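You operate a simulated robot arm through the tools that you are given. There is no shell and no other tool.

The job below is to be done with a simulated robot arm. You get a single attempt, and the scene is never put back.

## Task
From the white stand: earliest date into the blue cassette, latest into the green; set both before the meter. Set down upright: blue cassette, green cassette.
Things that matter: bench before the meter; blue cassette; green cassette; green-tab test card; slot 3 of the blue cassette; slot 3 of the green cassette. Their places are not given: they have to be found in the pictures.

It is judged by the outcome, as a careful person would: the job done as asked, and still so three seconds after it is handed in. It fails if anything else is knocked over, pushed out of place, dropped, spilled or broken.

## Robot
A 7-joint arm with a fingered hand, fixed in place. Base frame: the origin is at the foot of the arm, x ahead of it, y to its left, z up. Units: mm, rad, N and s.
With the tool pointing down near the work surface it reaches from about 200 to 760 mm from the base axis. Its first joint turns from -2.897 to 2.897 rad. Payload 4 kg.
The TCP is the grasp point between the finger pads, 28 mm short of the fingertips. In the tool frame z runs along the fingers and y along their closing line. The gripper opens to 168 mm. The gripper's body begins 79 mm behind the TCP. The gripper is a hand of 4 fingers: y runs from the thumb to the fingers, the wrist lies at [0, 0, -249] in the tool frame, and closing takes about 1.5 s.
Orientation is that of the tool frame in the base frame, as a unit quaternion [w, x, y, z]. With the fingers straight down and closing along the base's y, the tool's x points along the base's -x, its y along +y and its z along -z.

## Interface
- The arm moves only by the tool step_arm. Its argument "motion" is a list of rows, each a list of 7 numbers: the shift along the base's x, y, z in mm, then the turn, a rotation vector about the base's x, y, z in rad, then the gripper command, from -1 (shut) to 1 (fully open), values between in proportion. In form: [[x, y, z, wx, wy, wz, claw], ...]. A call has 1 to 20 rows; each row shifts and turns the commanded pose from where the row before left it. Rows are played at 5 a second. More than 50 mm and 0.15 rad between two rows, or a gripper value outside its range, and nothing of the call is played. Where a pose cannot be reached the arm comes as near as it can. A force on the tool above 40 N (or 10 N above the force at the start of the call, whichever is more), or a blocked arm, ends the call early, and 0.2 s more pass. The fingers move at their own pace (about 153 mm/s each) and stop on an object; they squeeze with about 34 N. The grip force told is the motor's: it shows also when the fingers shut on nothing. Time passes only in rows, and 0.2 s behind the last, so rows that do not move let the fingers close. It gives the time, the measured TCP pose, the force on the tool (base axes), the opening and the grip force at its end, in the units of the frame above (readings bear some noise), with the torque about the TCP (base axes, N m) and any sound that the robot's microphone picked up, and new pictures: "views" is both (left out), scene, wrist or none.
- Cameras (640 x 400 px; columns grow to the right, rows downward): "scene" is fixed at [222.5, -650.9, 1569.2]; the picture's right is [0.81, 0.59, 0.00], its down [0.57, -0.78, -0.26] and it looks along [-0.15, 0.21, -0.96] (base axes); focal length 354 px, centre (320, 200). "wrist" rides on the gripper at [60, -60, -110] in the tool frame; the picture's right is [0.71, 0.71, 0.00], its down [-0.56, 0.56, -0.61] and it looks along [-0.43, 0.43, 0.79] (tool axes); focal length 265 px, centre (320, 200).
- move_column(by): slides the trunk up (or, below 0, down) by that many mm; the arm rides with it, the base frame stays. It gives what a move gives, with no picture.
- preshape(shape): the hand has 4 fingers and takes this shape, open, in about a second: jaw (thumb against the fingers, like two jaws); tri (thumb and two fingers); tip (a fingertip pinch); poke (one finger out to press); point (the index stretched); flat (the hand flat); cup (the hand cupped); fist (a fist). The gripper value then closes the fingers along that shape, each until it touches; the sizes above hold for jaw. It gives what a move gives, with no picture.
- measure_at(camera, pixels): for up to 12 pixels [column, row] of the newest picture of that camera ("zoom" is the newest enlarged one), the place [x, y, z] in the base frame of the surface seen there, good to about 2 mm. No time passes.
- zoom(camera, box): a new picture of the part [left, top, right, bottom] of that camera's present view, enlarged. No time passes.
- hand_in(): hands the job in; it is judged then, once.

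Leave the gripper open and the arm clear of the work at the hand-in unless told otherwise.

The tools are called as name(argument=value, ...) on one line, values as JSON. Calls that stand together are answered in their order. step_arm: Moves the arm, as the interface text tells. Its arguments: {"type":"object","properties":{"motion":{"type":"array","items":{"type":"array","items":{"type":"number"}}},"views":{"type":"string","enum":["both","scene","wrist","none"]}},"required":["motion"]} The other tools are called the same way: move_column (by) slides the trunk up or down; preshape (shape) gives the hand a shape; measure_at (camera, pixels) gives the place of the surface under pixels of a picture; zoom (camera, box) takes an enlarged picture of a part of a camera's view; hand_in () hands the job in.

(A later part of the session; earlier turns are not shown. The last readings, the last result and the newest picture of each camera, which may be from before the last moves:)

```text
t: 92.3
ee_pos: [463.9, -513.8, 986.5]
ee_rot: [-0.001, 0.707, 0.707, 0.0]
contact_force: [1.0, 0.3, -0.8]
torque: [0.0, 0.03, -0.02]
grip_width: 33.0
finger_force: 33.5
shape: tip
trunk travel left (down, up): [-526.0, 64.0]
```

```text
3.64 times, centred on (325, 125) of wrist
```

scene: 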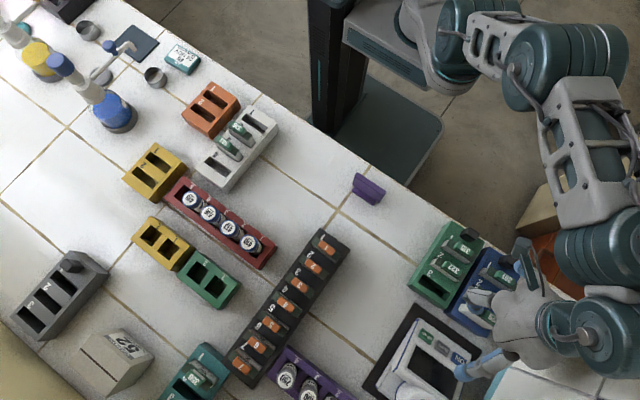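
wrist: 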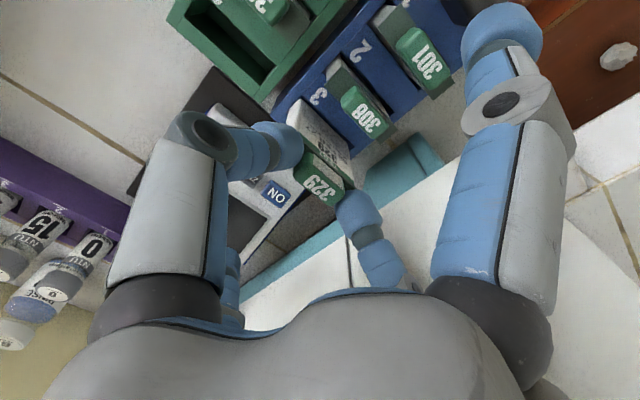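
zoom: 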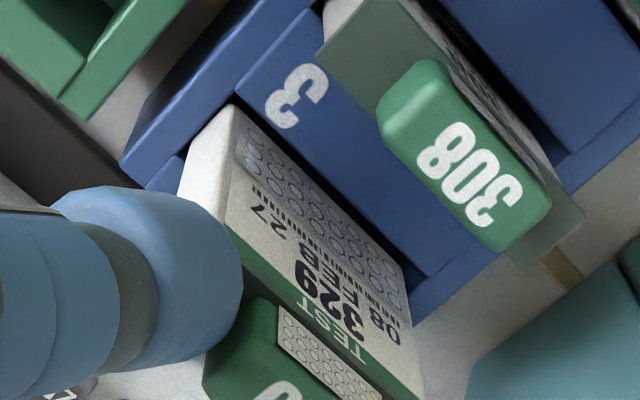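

The card's bottom has entered the slot with no force. I'll continue down 30 mm in small steps.

step_arm(motion=[[0, 0, -2, 0, 0, 0, -1], [0, 0, -2, 0, 0, 0, -1], [0, 0, -3, 0, 0, 0, -1], [0, 0, -3, 0, 0, 0, -1], [0, 0, -3, 0, 0, 0, -1], [0, 0, -3, 0, 0, 0, -1], [0, 0, -3, 0, 0, 0, -1], [0, 0, -3, 0, 0, 0, -1], [0, 0, -3, 0, 0, 0, -1], [0, 0, -3, 0, 0, 0, -1], [0, 0, -2, 0, 0, 0, -1], [0, 0, 0, 0, 0, 0, -1]], views="both")

zoom(camera="scene", box=[450, 260, 530, 340])

zoom(camera="wrist", box=[250, 70, 410, 230])

```text
t: 94.9
ee_pos: [465.4, -514.9, 957.3]
ee_rot: [0.0, 0.707, 0.708, 0.0]
contact_force: [-0.1, -0.4, -0.5]
torque: [-0.03, 0.0, 0.04]
grip_width: 33.0
finger_force: 34.6
shape: tip
trunk travel left (down, up): [-526.0, 64.0]
```

scene: 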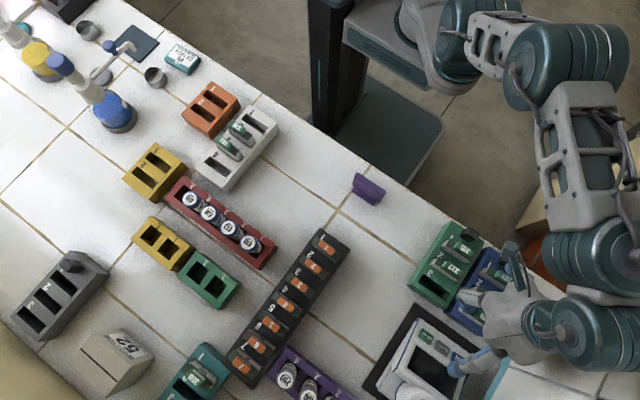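
wrist: 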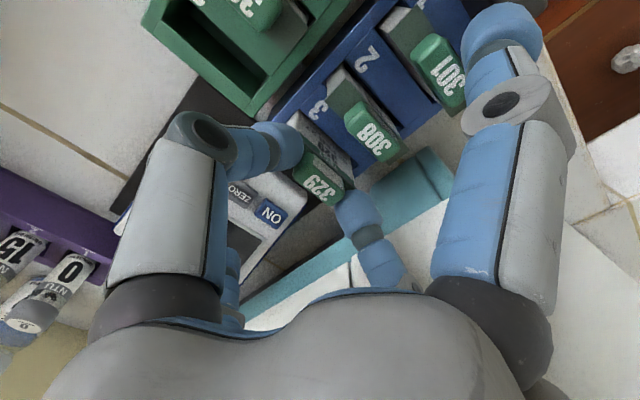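

```text
5.00 times, centred on (490, 300) of scene
```

zoom: 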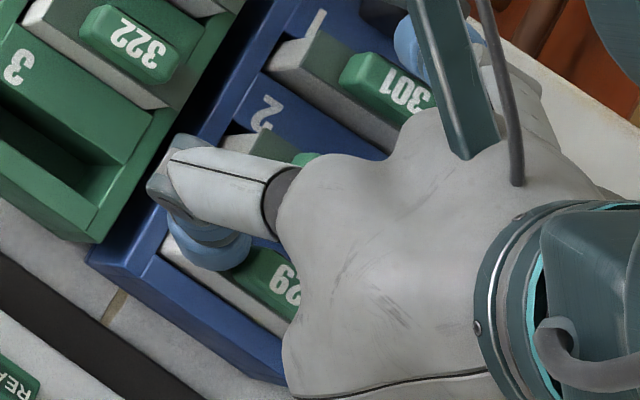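

```text
2.50 times, centred on (330, 150) of wrist
```

zoom: 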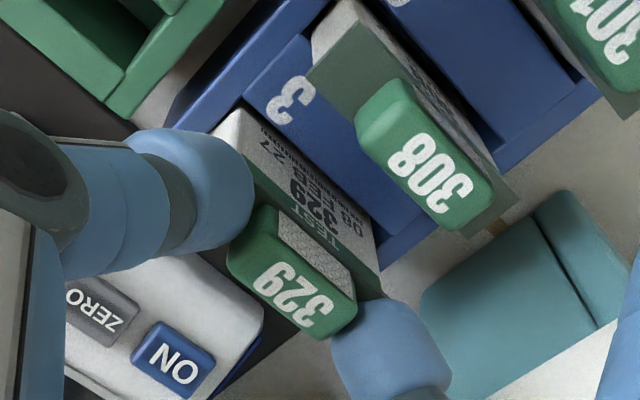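

Still free at z 957. I'll go on down 6 mm in 1–1.5 mm steps until it seats.

step_arm(motion=[[0, 0, -1.5, 0, 0, 0, -1], [0, 0, -1.5, 0, 0, 0, -1], [0, 0, -1, 0, 0, 0, -1], [0, 0, -1, 0, 0, 0, -1], [0, 0, -0.7, 0, 0, 0, -1], [0, 0, 0, 0, 0, 0, -1]], views="both")

zoom(camera="wrist", box=[250, 70, 410, 230])

measure_at(camera="wrist", pixels=[[322, 182], [330, 190], [372, 140], [365, 130], [318, 175], [435, 70]])

```text
t: 96.3
ee_pos: [464.0, -513.6, 952.7]
ee_rot: [0.001, 0.706, 0.708, 0.0]
contact_force: [0.5, -0.2, 9.8]
torque: [-0.02, 0.08, 0.0]
grip_width: 33.5
finger_force: 33.9
shape: tip
trunk travel left (down, up): [-526.0, 64.0]
```

scene: 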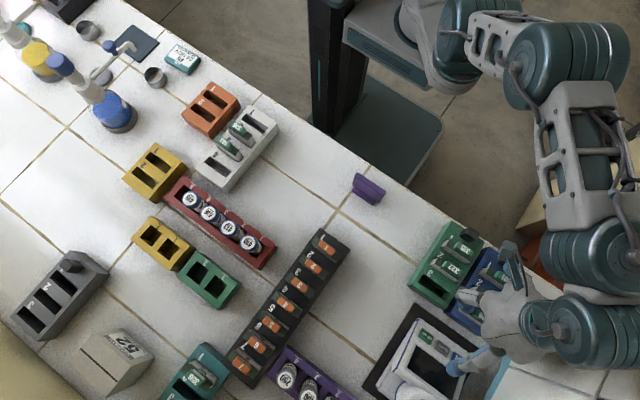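
wrist: 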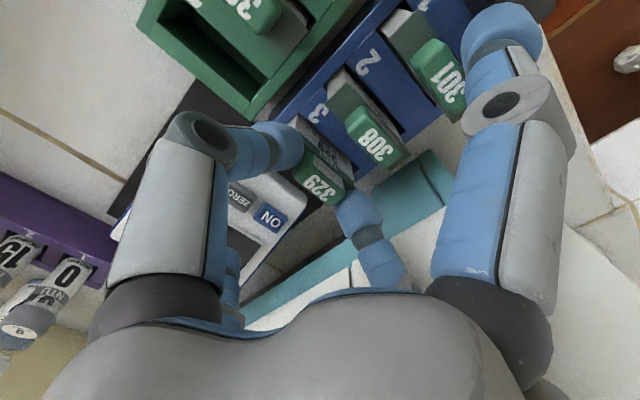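

```text
2.50 times, centred on (330, 150) of wrist
```

zoom: 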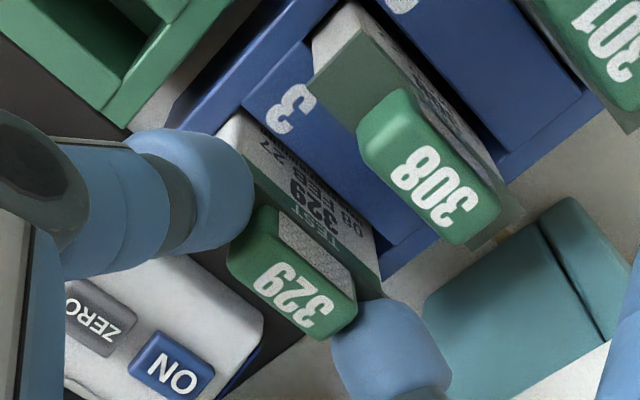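

```text
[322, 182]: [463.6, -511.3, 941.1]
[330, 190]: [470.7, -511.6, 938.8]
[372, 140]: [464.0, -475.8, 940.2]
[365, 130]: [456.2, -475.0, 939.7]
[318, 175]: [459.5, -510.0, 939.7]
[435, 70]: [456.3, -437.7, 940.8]
```

Seated: 9.8 N and tab top at 940, same as 308. I'll ease up 0.8 mm, open only to ~41 mm (wall side is close), and check.

step_arm(motion=[[0, 0, 0.8, 0, 0, 0, -1], [0, 0, 0, 0, 0, 0, -0.7], [0, 0, 0, 0, 0, 0, -0.58], [0, 0, 0, 0, 0, 0, -0.54], [0, 0, 0, 0, 0, 0, -0.52], [0, 0, 0, 0, 0, 0, -0.52]], views="both")

zoom(camera="wrist", box=[250, 70, 410, 230])

```text
t: 97.7
ee_pos: [465.6, -513.0, 949.9]
ee_rot: [0.0, 0.706, 0.708, 0.0]
contact_force: [0.0, -0.4, -0.1]
torque: [0.0, 0.0, -0.01]
grip_width: 40.3
finger_force: 0.0
shape: tip
trunk travel left (down, up): [-526.0, 64.0]
```

scene: 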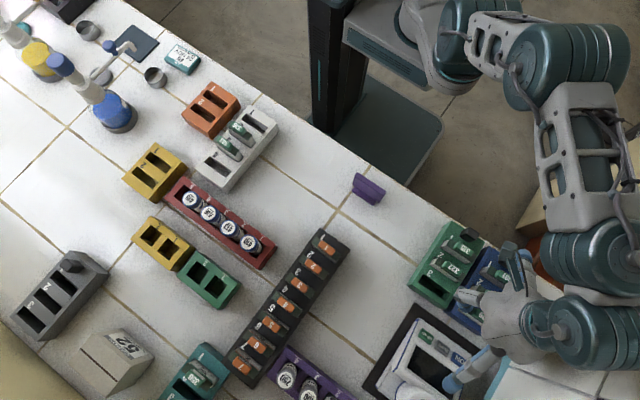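
wrist: 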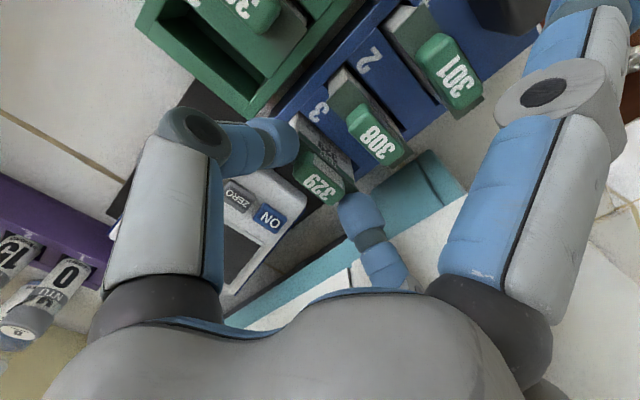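

```text
2.50 times, centred on (330, 150) of wrist
```

zoom: 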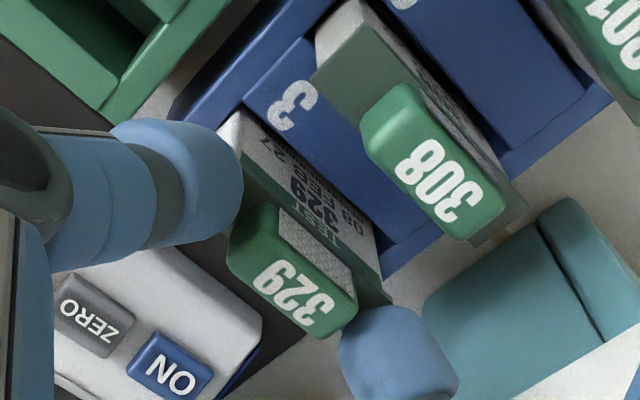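

The card stands free in the slot. I'll rise straight 80 mm, then look at the result before leaving.

step_arm(motion=[[0, 0, 3, 0, 0, 0, -0.52], [0, 0, 5, 0, 0, 0, -0.52], [0, 0, 10, 0, 0, 0, -0.52], [0, 0, 15, 0, 0, 0, -0.52], [0, 0, 20, 0, 0, 0, -0.52], [0, 0, 20, 0, 0, 0, -0.5], [-10, 0, 7, 0, 0, 0, -0.4], [-30, 2, 0, 0, 0, 0, -0.35], [-40, 3, 0, 0, 0, 0, -0.35], [-40, 3, 0, 0, 0, 0, -0.35]], views="both")

zoom(camera="scene", box=[400, 210, 540, 350])

```text
t: 99.9
ee_pos: [344.0, -504.9, 1032.4]
ee_rot: [-0.001, 0.707, 0.708, 0.0]
contact_force: [0.3, -0.7, -0.1]
torque: [0.0, 0.0, -0.01]
grip_width: 54.5
finger_force: 0.1
shape: tip
trunk travel left (down, up): [-526.0, 64.0]
```

scene: 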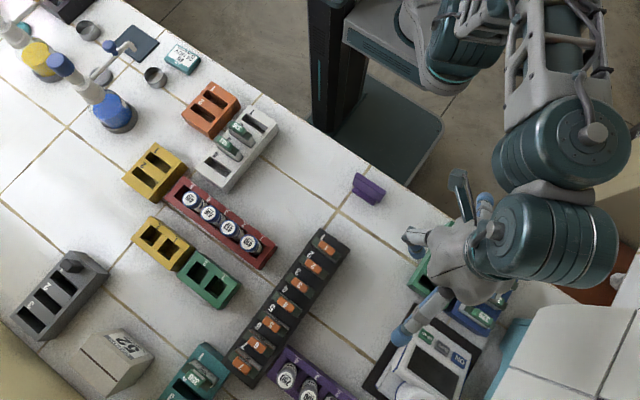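
wrist: 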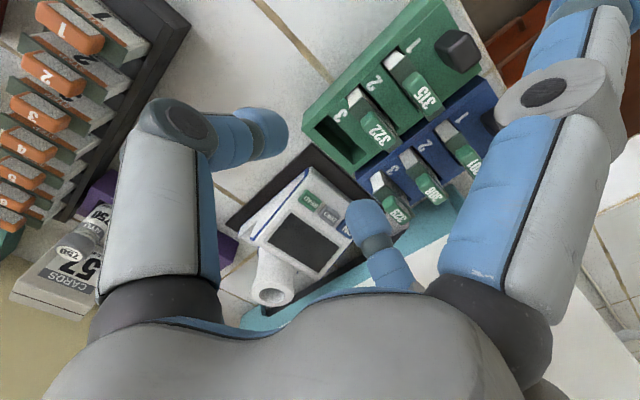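

```text
2.86 times, centred on (470, 280) of scene
```

zoom: 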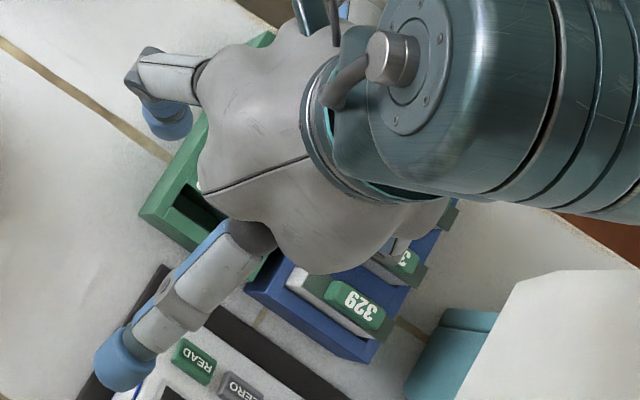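

329 sits in blue slot 3. The wrist view shows green's slot 3 (330,130); I'll measure it now for later.

zoom(camera="wrist", box=[290, 80, 410, 190])

measure_at(camera="zoom", pixels=[[100, 180], [120, 160], [160, 200], [240, 270], [95, 220], [250, 290], [70, 190], [215, 330], [300, 290], [150, 130], [330, 130], [430, 240]])

```text
3.64 times, centred on (350, 135) of wrist
```

zoom: 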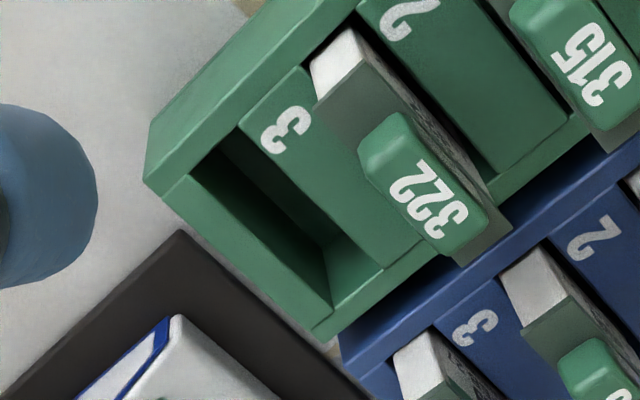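

```text
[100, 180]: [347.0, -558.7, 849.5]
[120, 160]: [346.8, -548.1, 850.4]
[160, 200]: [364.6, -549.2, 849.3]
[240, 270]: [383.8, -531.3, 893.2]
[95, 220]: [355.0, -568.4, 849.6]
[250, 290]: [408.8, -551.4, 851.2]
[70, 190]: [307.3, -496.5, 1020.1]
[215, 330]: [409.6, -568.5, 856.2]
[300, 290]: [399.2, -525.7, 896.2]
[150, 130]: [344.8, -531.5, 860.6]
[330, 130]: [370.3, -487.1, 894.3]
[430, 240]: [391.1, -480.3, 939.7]
```

measure_at(camera="zoom", pixels=[[185, 172], [232, 128], [395, 268], [340, 322], [255, 262], [318, 195], [210, 145], [370, 300], [220, 210], [290, 290], [340, 210], [280, 160]])

```text
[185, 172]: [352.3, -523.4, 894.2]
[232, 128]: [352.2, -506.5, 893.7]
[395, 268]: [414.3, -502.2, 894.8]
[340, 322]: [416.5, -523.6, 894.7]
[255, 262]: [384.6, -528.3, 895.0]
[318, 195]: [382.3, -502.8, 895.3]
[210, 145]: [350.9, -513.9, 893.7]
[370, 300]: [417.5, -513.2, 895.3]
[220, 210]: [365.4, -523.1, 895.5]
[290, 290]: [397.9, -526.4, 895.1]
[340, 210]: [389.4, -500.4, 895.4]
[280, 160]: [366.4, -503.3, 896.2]
```

Green slot 3 centre ≈(383.5,−513) in wrist frame. Now I'll go back to above card 336 at (−100.8,−484.5), z≈1008.

step_arm(motion=[[-30, 1.7, 0, 0, 0, 0, -0.35], [-38, 1.7, 0, 0, 0, 0, -0.35], [-40, 1.7, 0, 0, 0, 0, -0.35], [-40, 1.7, 0, 0, 0, 0, -0.35], [-40, 1.7, 0, 0, 0, 0, -0.35], [-40, 1.7, 0, 0, 0, 0, -0.35], [-40, 1.7, 0, 0, 0, 0, -0.35], [-40, 1.7, 0, 0, 0, 0, -0.35], [-40, 1.7, 0, 0, 0, 0, -0.35], [-40, 1.7, -6, 0, 0, 0, -0.35], [-30, 1.7, -6, 0, 0, 0, -0.35], [-18, 1.7, -6, 0, 0, 0, -0.35], [-8.8, 0.2, -6, 0, 0, 0, -0.35], [0, 0, 0, 0, 0, 0, -0.35]], views="both")

zoom(camera="wrist", box=[285, 100, 355, 170])

zoom(camera="scene", box=[400, 210, 540, 350])

```text
t: 102.9
ee_pos: [-99.2, -485.1, 1007.2]
ee_rot: [-0.001, 0.707, 0.707, 0.0]
contact_force: [-0.5, 0.7, 0.9]
torque: [-0.01, 0.0, -0.03]
grip_width: 54.1
finger_force: 0.0
shape: tip
trunk travel left (down, up): [-526.0, 64.0]
```

scene: 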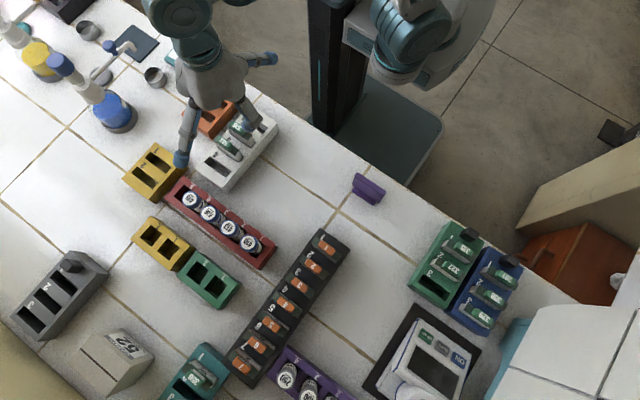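
wrist: 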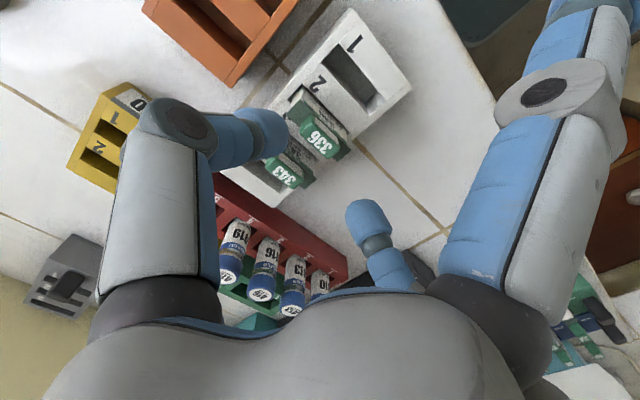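

```text
5.71 times, centred on (320, 135) of wrist
```

zoom: 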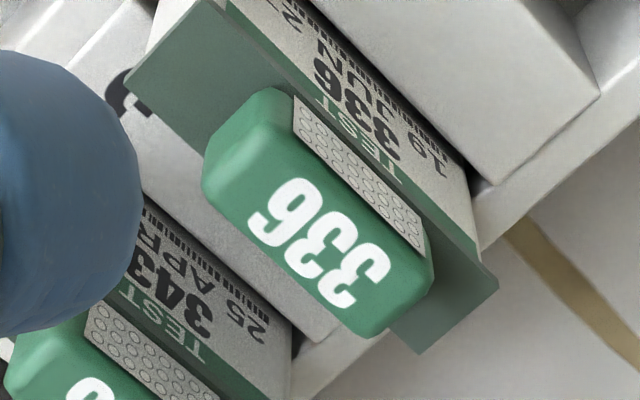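

```text
2.86 times, centred on (470, 280) of scene
```

zoom: 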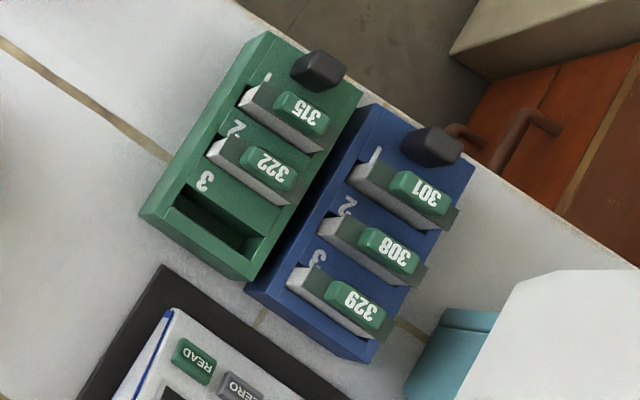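

Blue holds 301, 308 and 329. Now measure 336's tab.

measure_at(camera="zoom", pixels=[[315, 215], [213, 185], [225, 155], [425, 290], [430, 255], [380, 320], [265, 105], [360, 180], [490, 290], [250, 130], [240, 225], [400, 220]])

measure_at(camera="wrist", pixels=[[355, 213], [372, 205], [275, 150], [285, 140], [280, 118]])

```text
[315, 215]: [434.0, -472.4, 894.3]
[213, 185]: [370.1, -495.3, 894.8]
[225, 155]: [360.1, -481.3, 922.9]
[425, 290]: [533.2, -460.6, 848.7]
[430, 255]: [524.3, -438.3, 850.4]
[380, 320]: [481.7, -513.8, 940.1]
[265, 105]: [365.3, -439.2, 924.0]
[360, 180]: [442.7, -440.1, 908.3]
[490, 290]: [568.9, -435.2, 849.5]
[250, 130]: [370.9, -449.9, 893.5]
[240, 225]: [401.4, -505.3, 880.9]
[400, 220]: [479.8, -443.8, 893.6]
```

```text
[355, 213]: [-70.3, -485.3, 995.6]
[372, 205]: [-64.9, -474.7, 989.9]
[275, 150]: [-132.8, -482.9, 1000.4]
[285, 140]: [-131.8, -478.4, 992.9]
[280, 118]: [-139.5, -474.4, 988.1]
```

The newest zoom was the scene one; I'll redo the wrist zoom and measure.

zoom(camera="wrist", box=[285, 100, 355, 170])

measure_at(camera="zoom", pixels=[[315, 215], [213, 185], [225, 155], [425, 290], [430, 255], [380, 320], [265, 105], [360, 180], [490, 290], [250, 130], [240, 225], [400, 220]])

```text
5.71 times, centred on (320, 135) of wrist
```

zoom: 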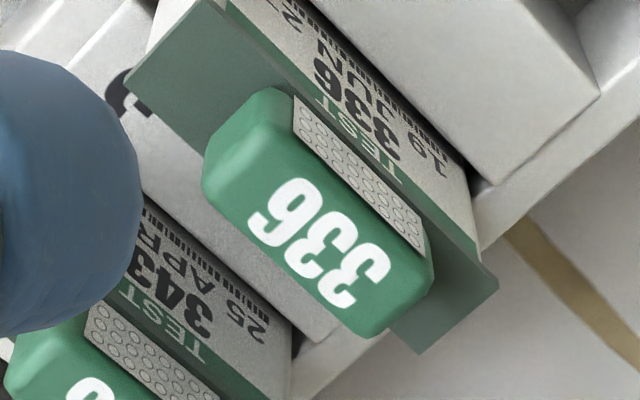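

```text
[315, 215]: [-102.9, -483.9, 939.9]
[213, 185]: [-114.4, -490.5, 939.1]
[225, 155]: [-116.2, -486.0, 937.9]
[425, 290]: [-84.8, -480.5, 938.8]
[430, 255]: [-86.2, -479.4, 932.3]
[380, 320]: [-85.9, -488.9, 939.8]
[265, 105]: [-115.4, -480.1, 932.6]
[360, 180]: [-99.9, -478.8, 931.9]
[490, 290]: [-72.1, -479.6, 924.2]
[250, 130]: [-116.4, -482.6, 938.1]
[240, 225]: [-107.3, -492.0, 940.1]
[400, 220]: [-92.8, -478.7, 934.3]
```

Tab 336: x −116.5…−84.3, y −478.5…−492 (centre (−100.4,−485.3)). I'll shift −1.2 mm in x and descend to z≈952.

step_arm(motion=[[-1.2, -0.2, 0, 0, 0, 0, -0.35], [0, 0, -15, 0, 0, 0, -0.35], [0, 0, -15, 0, 0, 0, -0.37], [0, 0, -10, 0, 0, 0, -0.4], [0, 0, -7, 0, 0, 0, -0.4], [0, 0, -5, 0, 0, 0, -0.4], [0, 0, -3, 0, 0, 0, -0.42], [0, 0, 0, 0, 0, 0, -0.5], [0, 0, 0, 0, 0, 0, -0.55]], views="both")

zoom(camera="wrist", box=[250, 110, 410, 270])

zoom(camera="scene", box=[160, 70, 300, 220])

```text
t: 104.9
ee_pos: [-100.6, -485.1, 952.7]
ee_rot: [0.0, 0.706, 0.708, 0.001]
contact_force: [0.2, 0.4, -1.0]
torque: [0.0, 0.01, 0.03]
grip_width: 38.2
finger_force: 0.0
shape: tip
trunk travel left (down, up): [-526.0, 64.0]
```

scene: 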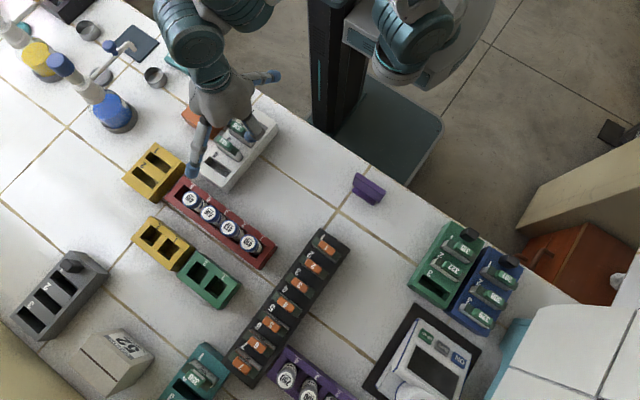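
wrist: 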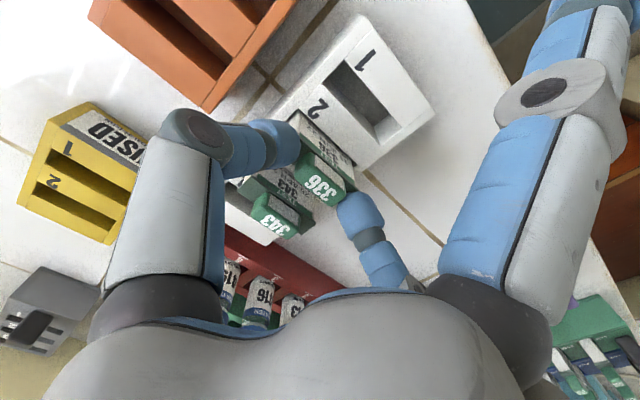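

```text
2.50 times, centred on (330, 190) of wrist
```

zoom: 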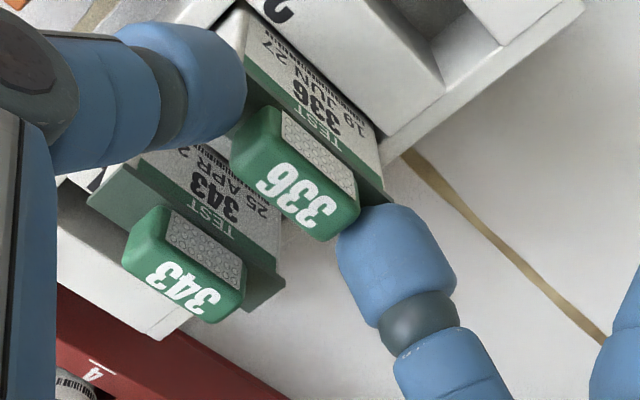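

```text
2.67 times, centred on (230, 145) of scene
```

zoom: 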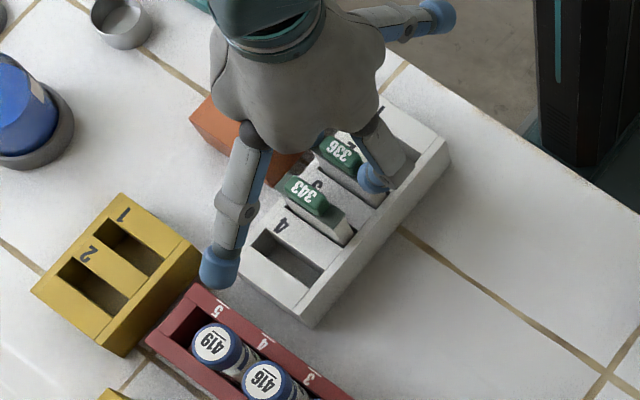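

Well straddled, side finger clear of vial 419. I'll lower 1.2 mm and close.

step_arm(motion=[[0, 0, -1.2, 0, 0, 0, -0.58], [0, 0, 0, 0, 0, 0, -0.7], [0, 0, 0, 0, 0, 0, -0.8], [0, 0, 0, 0, 0, 0, -0.9], [0, 0, 0, 0, 0, 0, -1], [0, 0, 0, 0, 0, 0, -1], [0, 0, 0, 0, 0, 0, -1], [0, 0, 0, 0, 0, 0, -1]], views="wrist")

step_arm(motion=[[0, 0, 2, 0, 0, 0, -1], [0, 0, 2, 0, 0, 0, -1], [0, 0, 3, 0, 0, 0, -1], [0, 0, 4, 0, 0, 0, -1], [0, 0, 5, 0, 0, 0, -1], [0, 0, 5, 0, 0, 0, -1], [0, 0, 6, 0, 0, 0, -1], [0, 0, 6, 0, 0, 0, -1], [0, 0, 6, 0, 0, 0, -1], [0, 0, 6, 0, 0, 0, -1], [0, 0, 3, 0, 0, 0, -1], [0, 0, 0, 0, 0, 0, -1]], views="both")

zoom(camera="wrist", box=[230, 90, 430, 290])

zoom(camera="scene", box=[160, 50, 300, 200])

```text
t: 106.7
ee_pos: [-100.0, -485.1, 950.9]
ee_rot: [0.0, 0.707, 0.708, 0.0]
contact_force: [0.6, 0.4, 4.4]
torque: [0.01, -0.01, 0.02]
grip_width: 34.1
finger_force: 33.3
shape: tip
trunk travel left (down, up): [-526.0, 64.0]
```

wrist: 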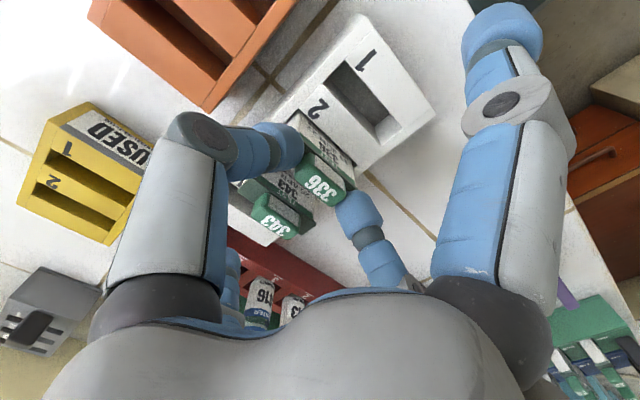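

```text
t: 109.3
ee_pos: [-102.5, -485.3, 998.7]
ee_rot: [0.0, 0.707, 0.708, 0.001]
contact_force: [-0.4, -1.0, -1.3]
torque: [0.0, 0.02, 0.01]
grip_width: 34.0
finger_force: 34.1
shape: tip
trunk travel left (down, up): [-526.0, 64.0]
```

scene: 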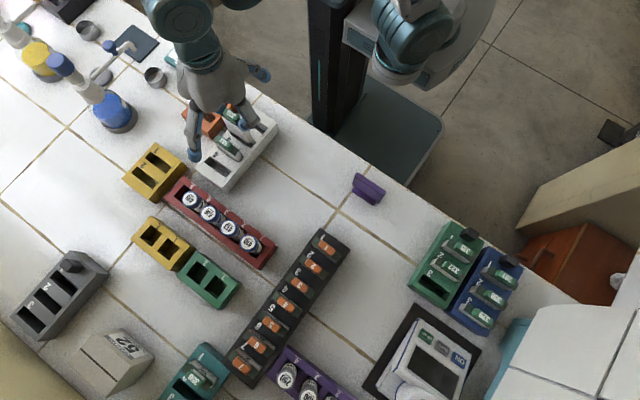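
wrist: 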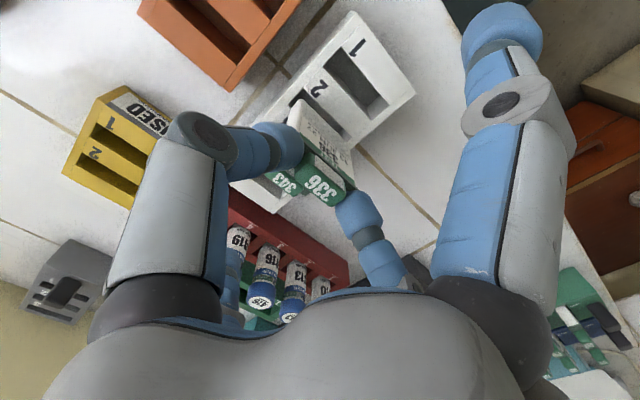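

```text
2.00 times, centred on (330, 190) of wrist
```

zoom: 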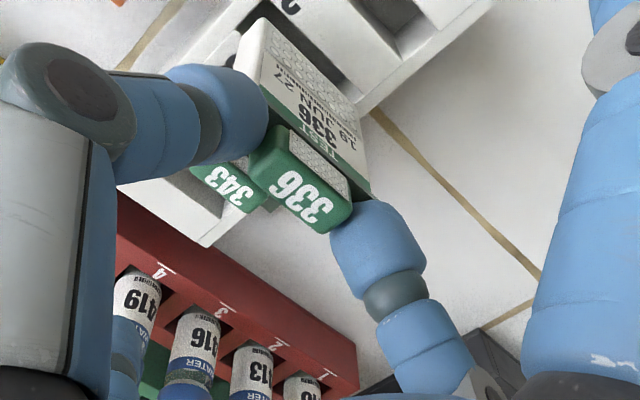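

```text
2.67 times, centred on (230, 125) of scene
```

zoom: 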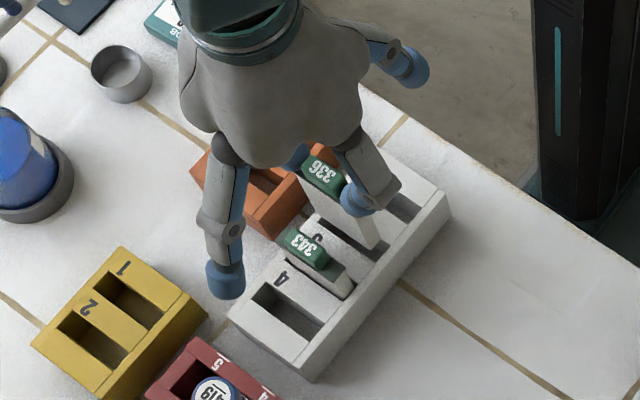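

336 is out of the stand. I'll lift to z≈1062, then carry it toward green (x≈375).

step_arm(motion=[[0, 0, 6, 0, 0, 0, -1], [0, 0, 10, 0, 0, 0, -1], [0, 0, 12, 0, 0, 0, -1], [0, 0, 12, 0, 0, 0, -1], [0, 0, 12, 0, 0, 0, -1], [0, 0, 8, 0, 0, 0, -1], [0, 0, 3, 0, 0, 0, -1], [0, 0, 0, 0, 0, 0, -1]], views="none")

step_arm(motion=[[10, -1.4, 0, 0, 0, 0, -1], [18, -1.4, 0, 0, 0, 0, -1], [25, -1.4, 0, 0, 0, 0, -1], [28, -1.4, 0, 0, 0, 0, -1], [28, -1.4, 0, 0, 0, 0, -1], [28, -1.4, 0, 0, 0, 0, -1], [28, -1.4, 0, 0, 0, 0, -1], [28, -1.4, 0, 0, 0, 0, -1], [28, -1.4, 0, 0, 0, 0, -1], [28, -1.4, 0, 0, 0, 0, -1], [28, -1.4, 0, 0, 0, 0, -1], [28, -1.4, 0, 0, 0, 0, -1], [28, -1.4, 0, 0, 0, 0, -1], [28, -1.4, 0, 0, 0, 0, -1], [28, -1.4, 0, 0, 0, 0, -1], [28, -1.4, 0, 0, 0, 0, -1], [26, -1.4, 0, 0, 0, 0, -1], [20, -1.4, 0, 0, 0, 0, -1], [10, -1.4, 0, 0, 0, 0, -1], [4, -1.4, 0, 0, 0, 0, -1]], views="both")

zoom(camera="wrist", box=[230, 60, 430, 260])

```text
t: 111.1
ee_pos: [-102.1, -485.5, 1061.5]
ee_rot: [0.0, 0.706, 0.708, 0.0]
contact_force: [-0.1, -0.4, -0.1]
torque: [0.0, -0.01, 0.04]
grip_width: 34.3
finger_force: 33.7
shape: tip
trunk travel left (down, up): [-526.0, 64.0]
```

```text
t: 115.3
ee_pos: [376.2, -513.5, 1063.2]
ee_rot: [0.0, 0.706, 0.708, 0.0]
contact_force: [-0.3, -0.8, -0.2]
torque: [0.01, -0.02, -0.03]
grip_width: 34.0
finger_force: 33.8
shape: tip
trunk travel left (down, up): [-526.0, 64.0]
```

scene: 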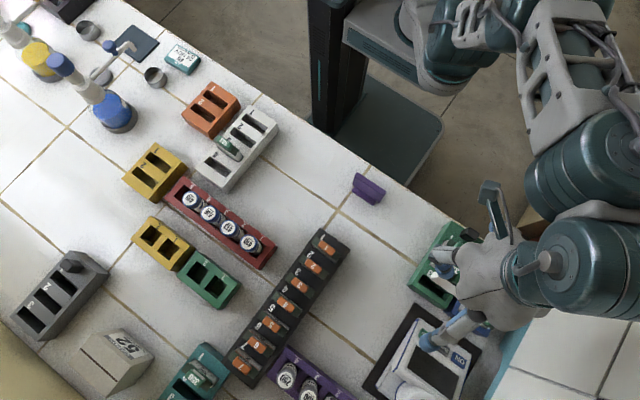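
wrist: 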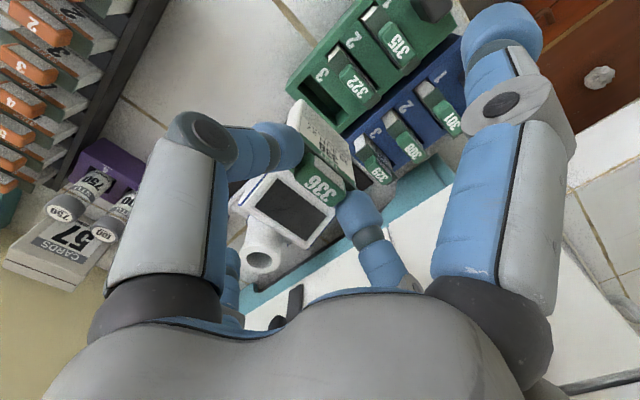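

```text
2.00 times, centred on (330, 160) of wrist
```

zoom: 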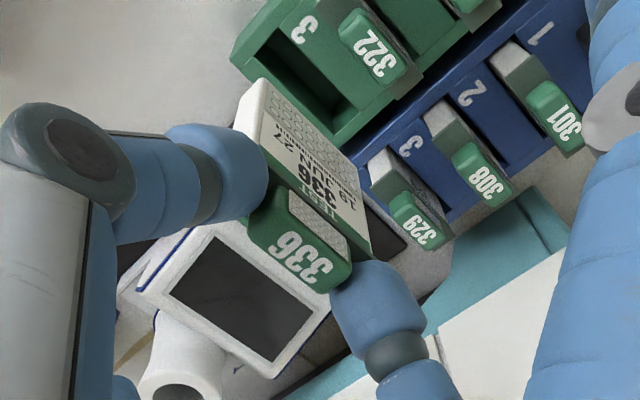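

I'll shift to x≈380 and lower to z≈1012 to check alignment over green slot 3.

step_arm(motion=[[2, 0, -5, 0, 0, 0, -1], [2.5, 0.3, -10, 0, 0, 0, -1], [0, 0, -14, 0, 0, 0, -1], [0, 0, -12, 0, 0, 0, -1], [0, 0, -8, 0, 0, 0, -1], [0, 0, -3, 0, 0, 0, -1], [0, 0, 0, 0, 0, 0, -1]], views="both")

zoom(camera="wrist", box=[270, 70, 380, 180])

```text
t: 116.9
ee_pos: [381.0, -513.6, 1010.1]
ee_rot: [0.0, 0.706, 0.708, 0.0]
contact_force: [0.4, -0.1, 0.0]
torque: [-0.04, 0.03, 0.0]
grip_width: 34.0
finger_force: 33.8
shape: tip
trunk travel left (down, up): [-526.0, 64.0]
```

scene: 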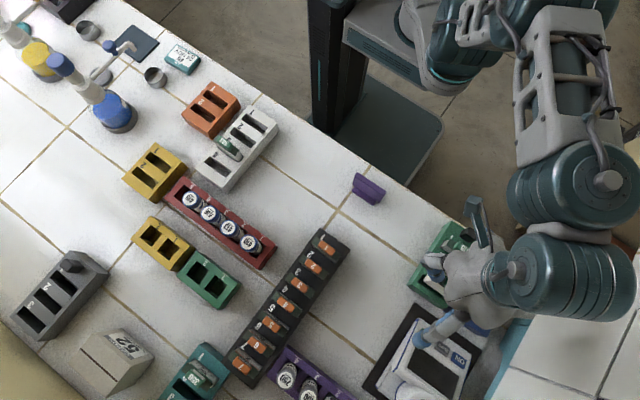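
wrist: 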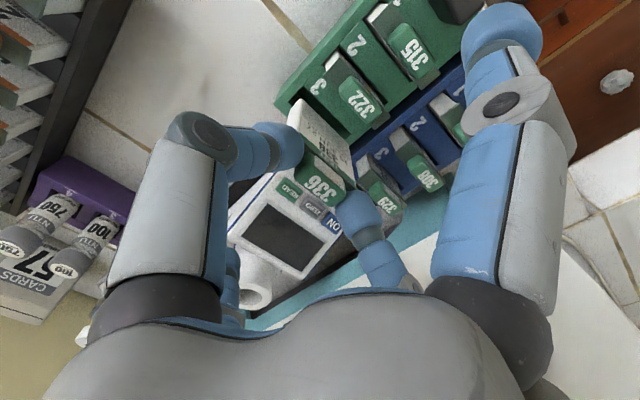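

```text
3.64 times, centred on (325, 125) of wrist
```

zoom: 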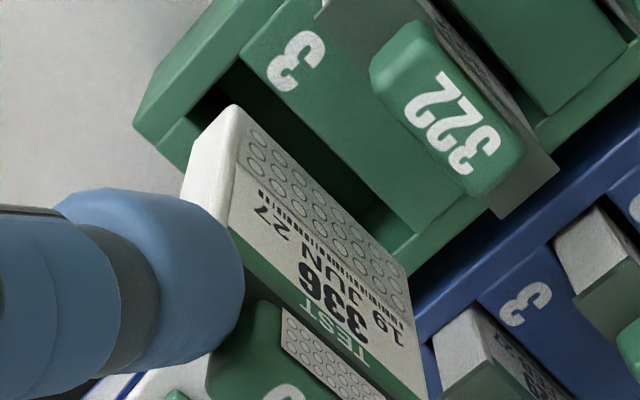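

measure_at(camera="zoom", pixels=[[235, 115], [205, 140], [195, 180], [320, 200], [205, 95], [240, 60], [385, 230], [410, 260], [415, 235], [330, 145], [280, 95], [180, 150]])

measure_at(camera="zoom", pixels=[[222, 78], [215, 85], [396, 250], [400, 258], [388, 245], [250, 150], [395, 300], [360, 270], [215, 120], [200, 160], [370, 190], [300, 115]])

zoom(camera="scene", box=[410, 240, 490, 320])

```text
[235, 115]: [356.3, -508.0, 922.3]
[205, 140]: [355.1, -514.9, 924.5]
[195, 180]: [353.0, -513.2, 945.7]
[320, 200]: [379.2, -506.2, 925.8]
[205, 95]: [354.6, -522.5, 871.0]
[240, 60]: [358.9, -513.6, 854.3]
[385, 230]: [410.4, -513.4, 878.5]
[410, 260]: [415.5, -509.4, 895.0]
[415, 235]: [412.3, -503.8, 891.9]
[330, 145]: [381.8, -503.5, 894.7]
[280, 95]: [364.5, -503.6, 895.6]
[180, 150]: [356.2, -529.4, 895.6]
```

```text
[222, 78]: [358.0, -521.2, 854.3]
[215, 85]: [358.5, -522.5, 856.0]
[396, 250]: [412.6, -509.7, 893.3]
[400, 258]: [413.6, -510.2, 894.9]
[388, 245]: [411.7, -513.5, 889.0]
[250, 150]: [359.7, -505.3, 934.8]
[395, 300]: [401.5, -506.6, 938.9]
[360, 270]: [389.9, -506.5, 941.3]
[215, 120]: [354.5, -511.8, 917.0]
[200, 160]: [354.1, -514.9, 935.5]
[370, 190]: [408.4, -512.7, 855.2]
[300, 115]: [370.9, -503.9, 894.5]
```

```text
5.00 times, centred on (450, 280) of scene
```

zoom: 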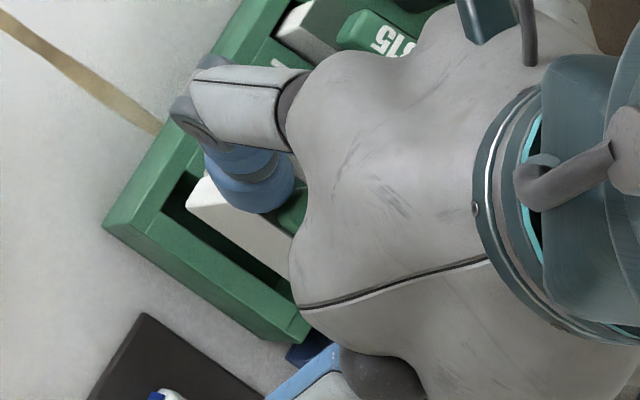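

zoom(camera="wrist", box=[270, 70, 380, 180])

measure_at(camera="zoom", pixels=[[404, 290], [408, 310], [412, 340], [416, 360], [408, 285], [411, 320], [204, 110], [196, 150], [188, 175], [235, 108], [210, 120], [403, 275]])

```text
3.64 times, centred on (325, 125) of wrist
```

zoom: 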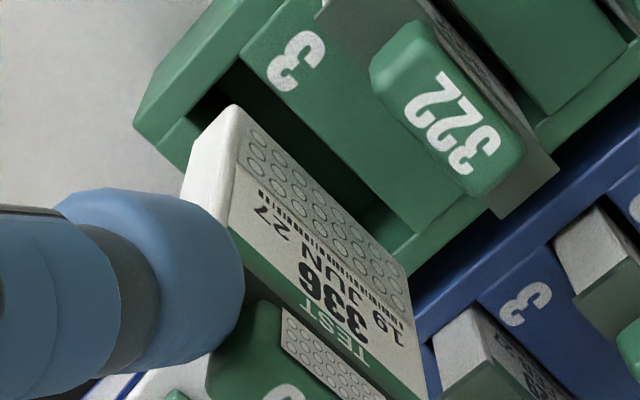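

```text
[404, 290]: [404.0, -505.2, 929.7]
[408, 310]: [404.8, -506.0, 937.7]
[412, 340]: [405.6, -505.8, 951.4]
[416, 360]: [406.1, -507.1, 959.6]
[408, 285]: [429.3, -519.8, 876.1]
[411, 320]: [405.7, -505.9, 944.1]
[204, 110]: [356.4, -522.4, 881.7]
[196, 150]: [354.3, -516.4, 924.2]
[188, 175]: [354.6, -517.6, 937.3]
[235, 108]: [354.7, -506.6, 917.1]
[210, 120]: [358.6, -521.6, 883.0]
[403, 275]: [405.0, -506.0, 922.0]
```

Hole spans about x 353.5–412.5 (centre 383.2), card centre about 382; y centred. I'll shift +1 mm in x and descend stepwise into the slot.

step_arm(motion=[[1, 0, 0, 0, 0, 0, -1], [0, 0, -5, 0, 0, 0, -1], [0, 0, -5, 0, 0, 0, -1], [0, 0, -4, 0, 0, 0, -1], [0, 0, -3, 0, 0, 0, -1], [0, 0, -2, 0, 0, 0, -1], [0, 0, -2, 0, 0, 0, -1], [0, 0, -2, 0, 0, 0, -1], [0, 0, -2, 0, 0, 0, -1], [0, 0, 0, 0, 0, 0, -1]], views="both")

zoom(camera="wrist", box=[270, 70, 380, 180])

zoom(camera="scene", box=[410, 240, 490, 320])

```text
t: 119.1
ee_pos: [382.0, -513.6, 985.3]
ee_rot: [0.0, 0.706, 0.708, 0.0]
contact_force: [-0.6, -1.0, -0.1]
torque: [0.01, -0.01, 0.04]
grip_width: 34.1
finger_force: 34.1
shape: tip
trunk travel left (down, up): [-526.0, 64.0]
```

scene: 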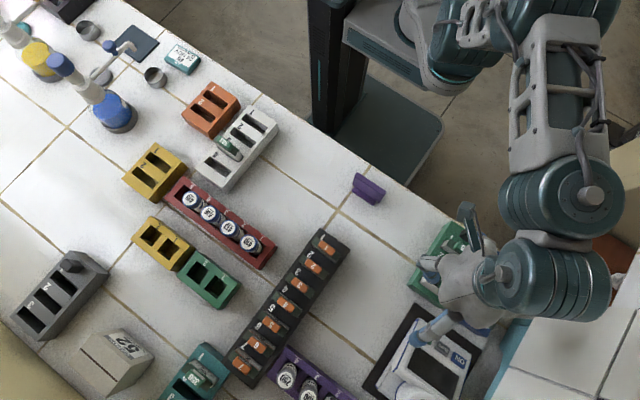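
wrist: 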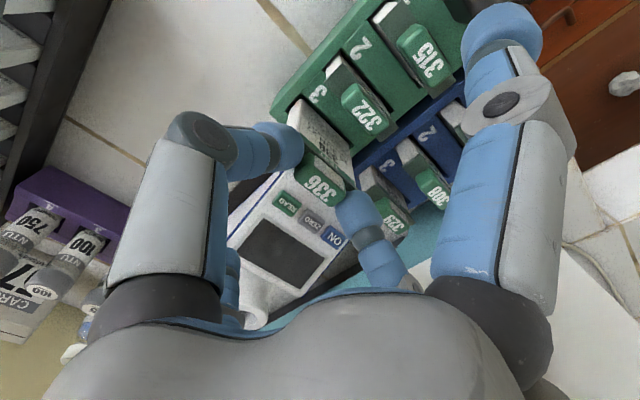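

```text
3.64 times, centred on (325, 125) of wrist
```

zoom: 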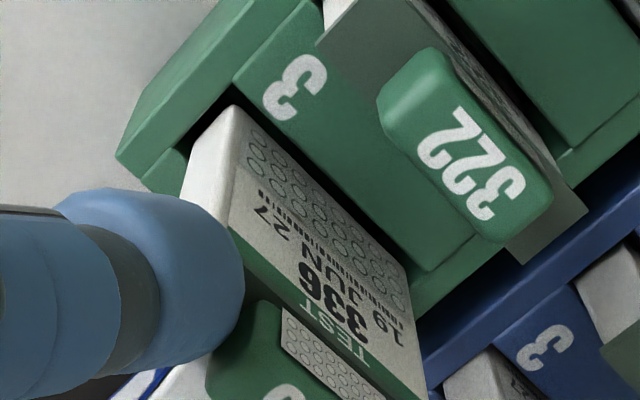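

```text
5.00 times, centred on (450, 280) of scene
```

zoom: 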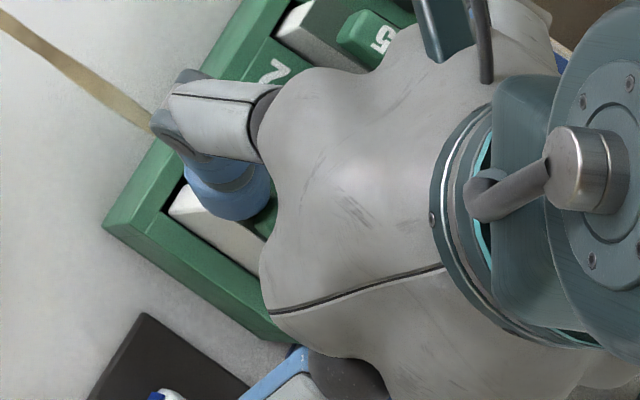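

The card has entered green slot 3 with no force. I'll continue down 28 mm in small steps.

step_arm(motion=[[0, 0, -2, 0, 0, 0, -1], [0, 0, -2, 0, 0, 0, -1], [0, 0, -3, 0, 0, 0, -1], [0, 0, -3, 0, 0, 0, -1], [0, 0, -3, 0, 0, 0, -1], [0, 0, -3, 0, 0, 0, -1], [0, 0, -3, 0, 0, 0, -1], [0, 0, -3, 0, 0, 0, -1], [0, 0, -3, 0, 0, 0, -1], [0, 0, -3, 0, 0, 0, -1], [0, 0, 0, 0, 0, 0, -1]], views="both")

zoom(camera="wrist", box=[250, 70, 410, 230])

```text
t: 121.5
ee_pos: [382.6, -512.4, 957.9]
ee_rot: [0.001, 0.707, 0.708, 0.0]
contact_force: [-0.3, -0.2, 0.5]
torque: [-0.04, -0.05, 0.0]
grip_width: 33.8
finger_force: 34.3
shape: tip
trunk travel left (down, up): [-526.0, 64.0]
```

scene: 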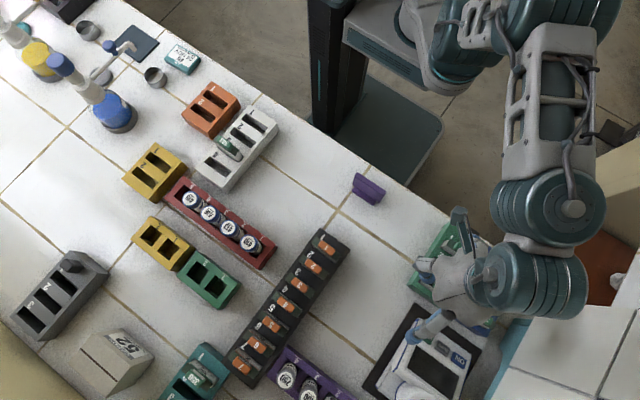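
wrist: 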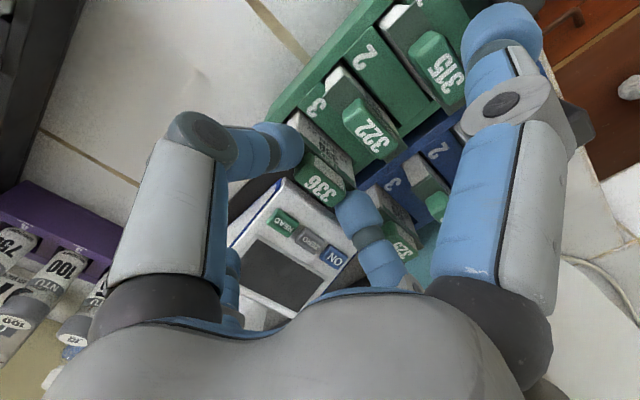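

```text
2.50 times, centred on (330, 150) of wrist
```

zoom: 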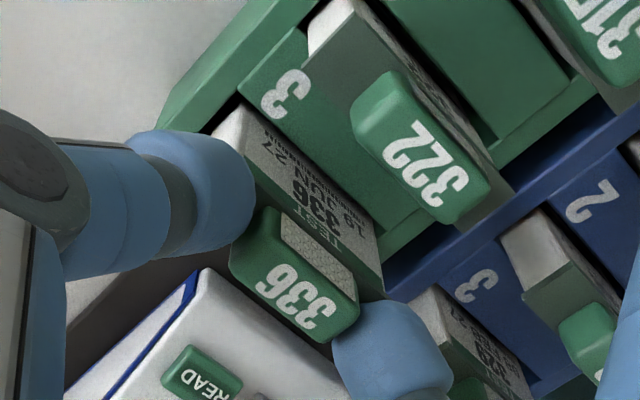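

Still free; finger is clear of 329. I'll go down the last ~6.5 mm until it seats.

step_arm(motion=[[0, 0, -1.5, 0, 0, 0, -1], [0, 0, -1.5, 0, 0, 0, -1], [0, 0, -1, 0, 0, 0, -1], [0, 0, -1, 0, 0, 0, -1], [0, 0, -0.7, 0, 0, 0, -1], [0, 0, 0, 0, 0, 0, -1]], views="wrist")

measure_at(camera="wrist", pixels=[[322, 182], [318, 175], [365, 125], [372, 135], [330, 190], [435, 65]])

```text
t: 122.9
ee_pos: [382.4, -512.6, 950.4]
ee_rot: [-0.001, 0.707, 0.707, 0.0]
contact_force: [-0.1, -0.1, 0.1]
torque: [0.02, -0.01, 0.0]
grip_width: 34.0
finger_force: 34.0
shape: tip
trunk travel left (down, up): [-526.0, 64.0]
```

wrist: 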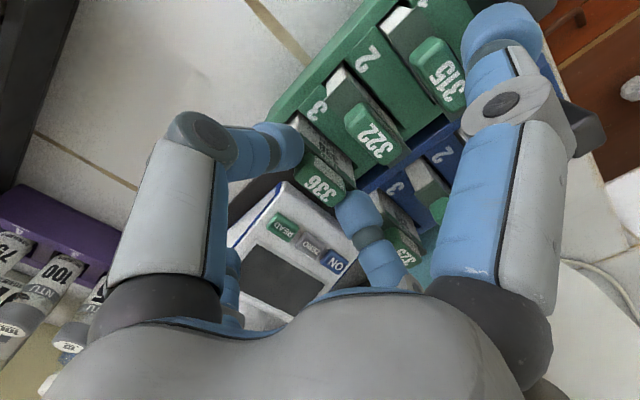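

```text
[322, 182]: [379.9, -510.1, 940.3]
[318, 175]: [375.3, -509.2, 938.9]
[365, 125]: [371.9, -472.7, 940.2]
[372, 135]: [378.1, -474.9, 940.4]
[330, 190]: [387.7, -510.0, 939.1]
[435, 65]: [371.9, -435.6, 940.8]
```

Tab top reads 939.5 vs 940.3 for 322 – essentially seated. I'll press down another 0.8 mm to confirm contact.

step_arm(motion=[[0, 0, -0.5, 0, 0, 0, -1], [0, 0, -0.4, 0, 0, 0, -1], [0, 0, 0, 0, 0, 0, -1]], views="none")

```text
t: 123.7
ee_pos: [382.2, -512.9, 950.6]
ee_rot: [0.001, 0.707, 0.708, -0.001]
contact_force: [-1.1, 0.0, 6.4]
torque: [0.02, 0.04, 0.02]
grip_width: 34.0
finger_force: 34.0
shape: tip
trunk travel left (down, up): [-526.0, 64.0]
```

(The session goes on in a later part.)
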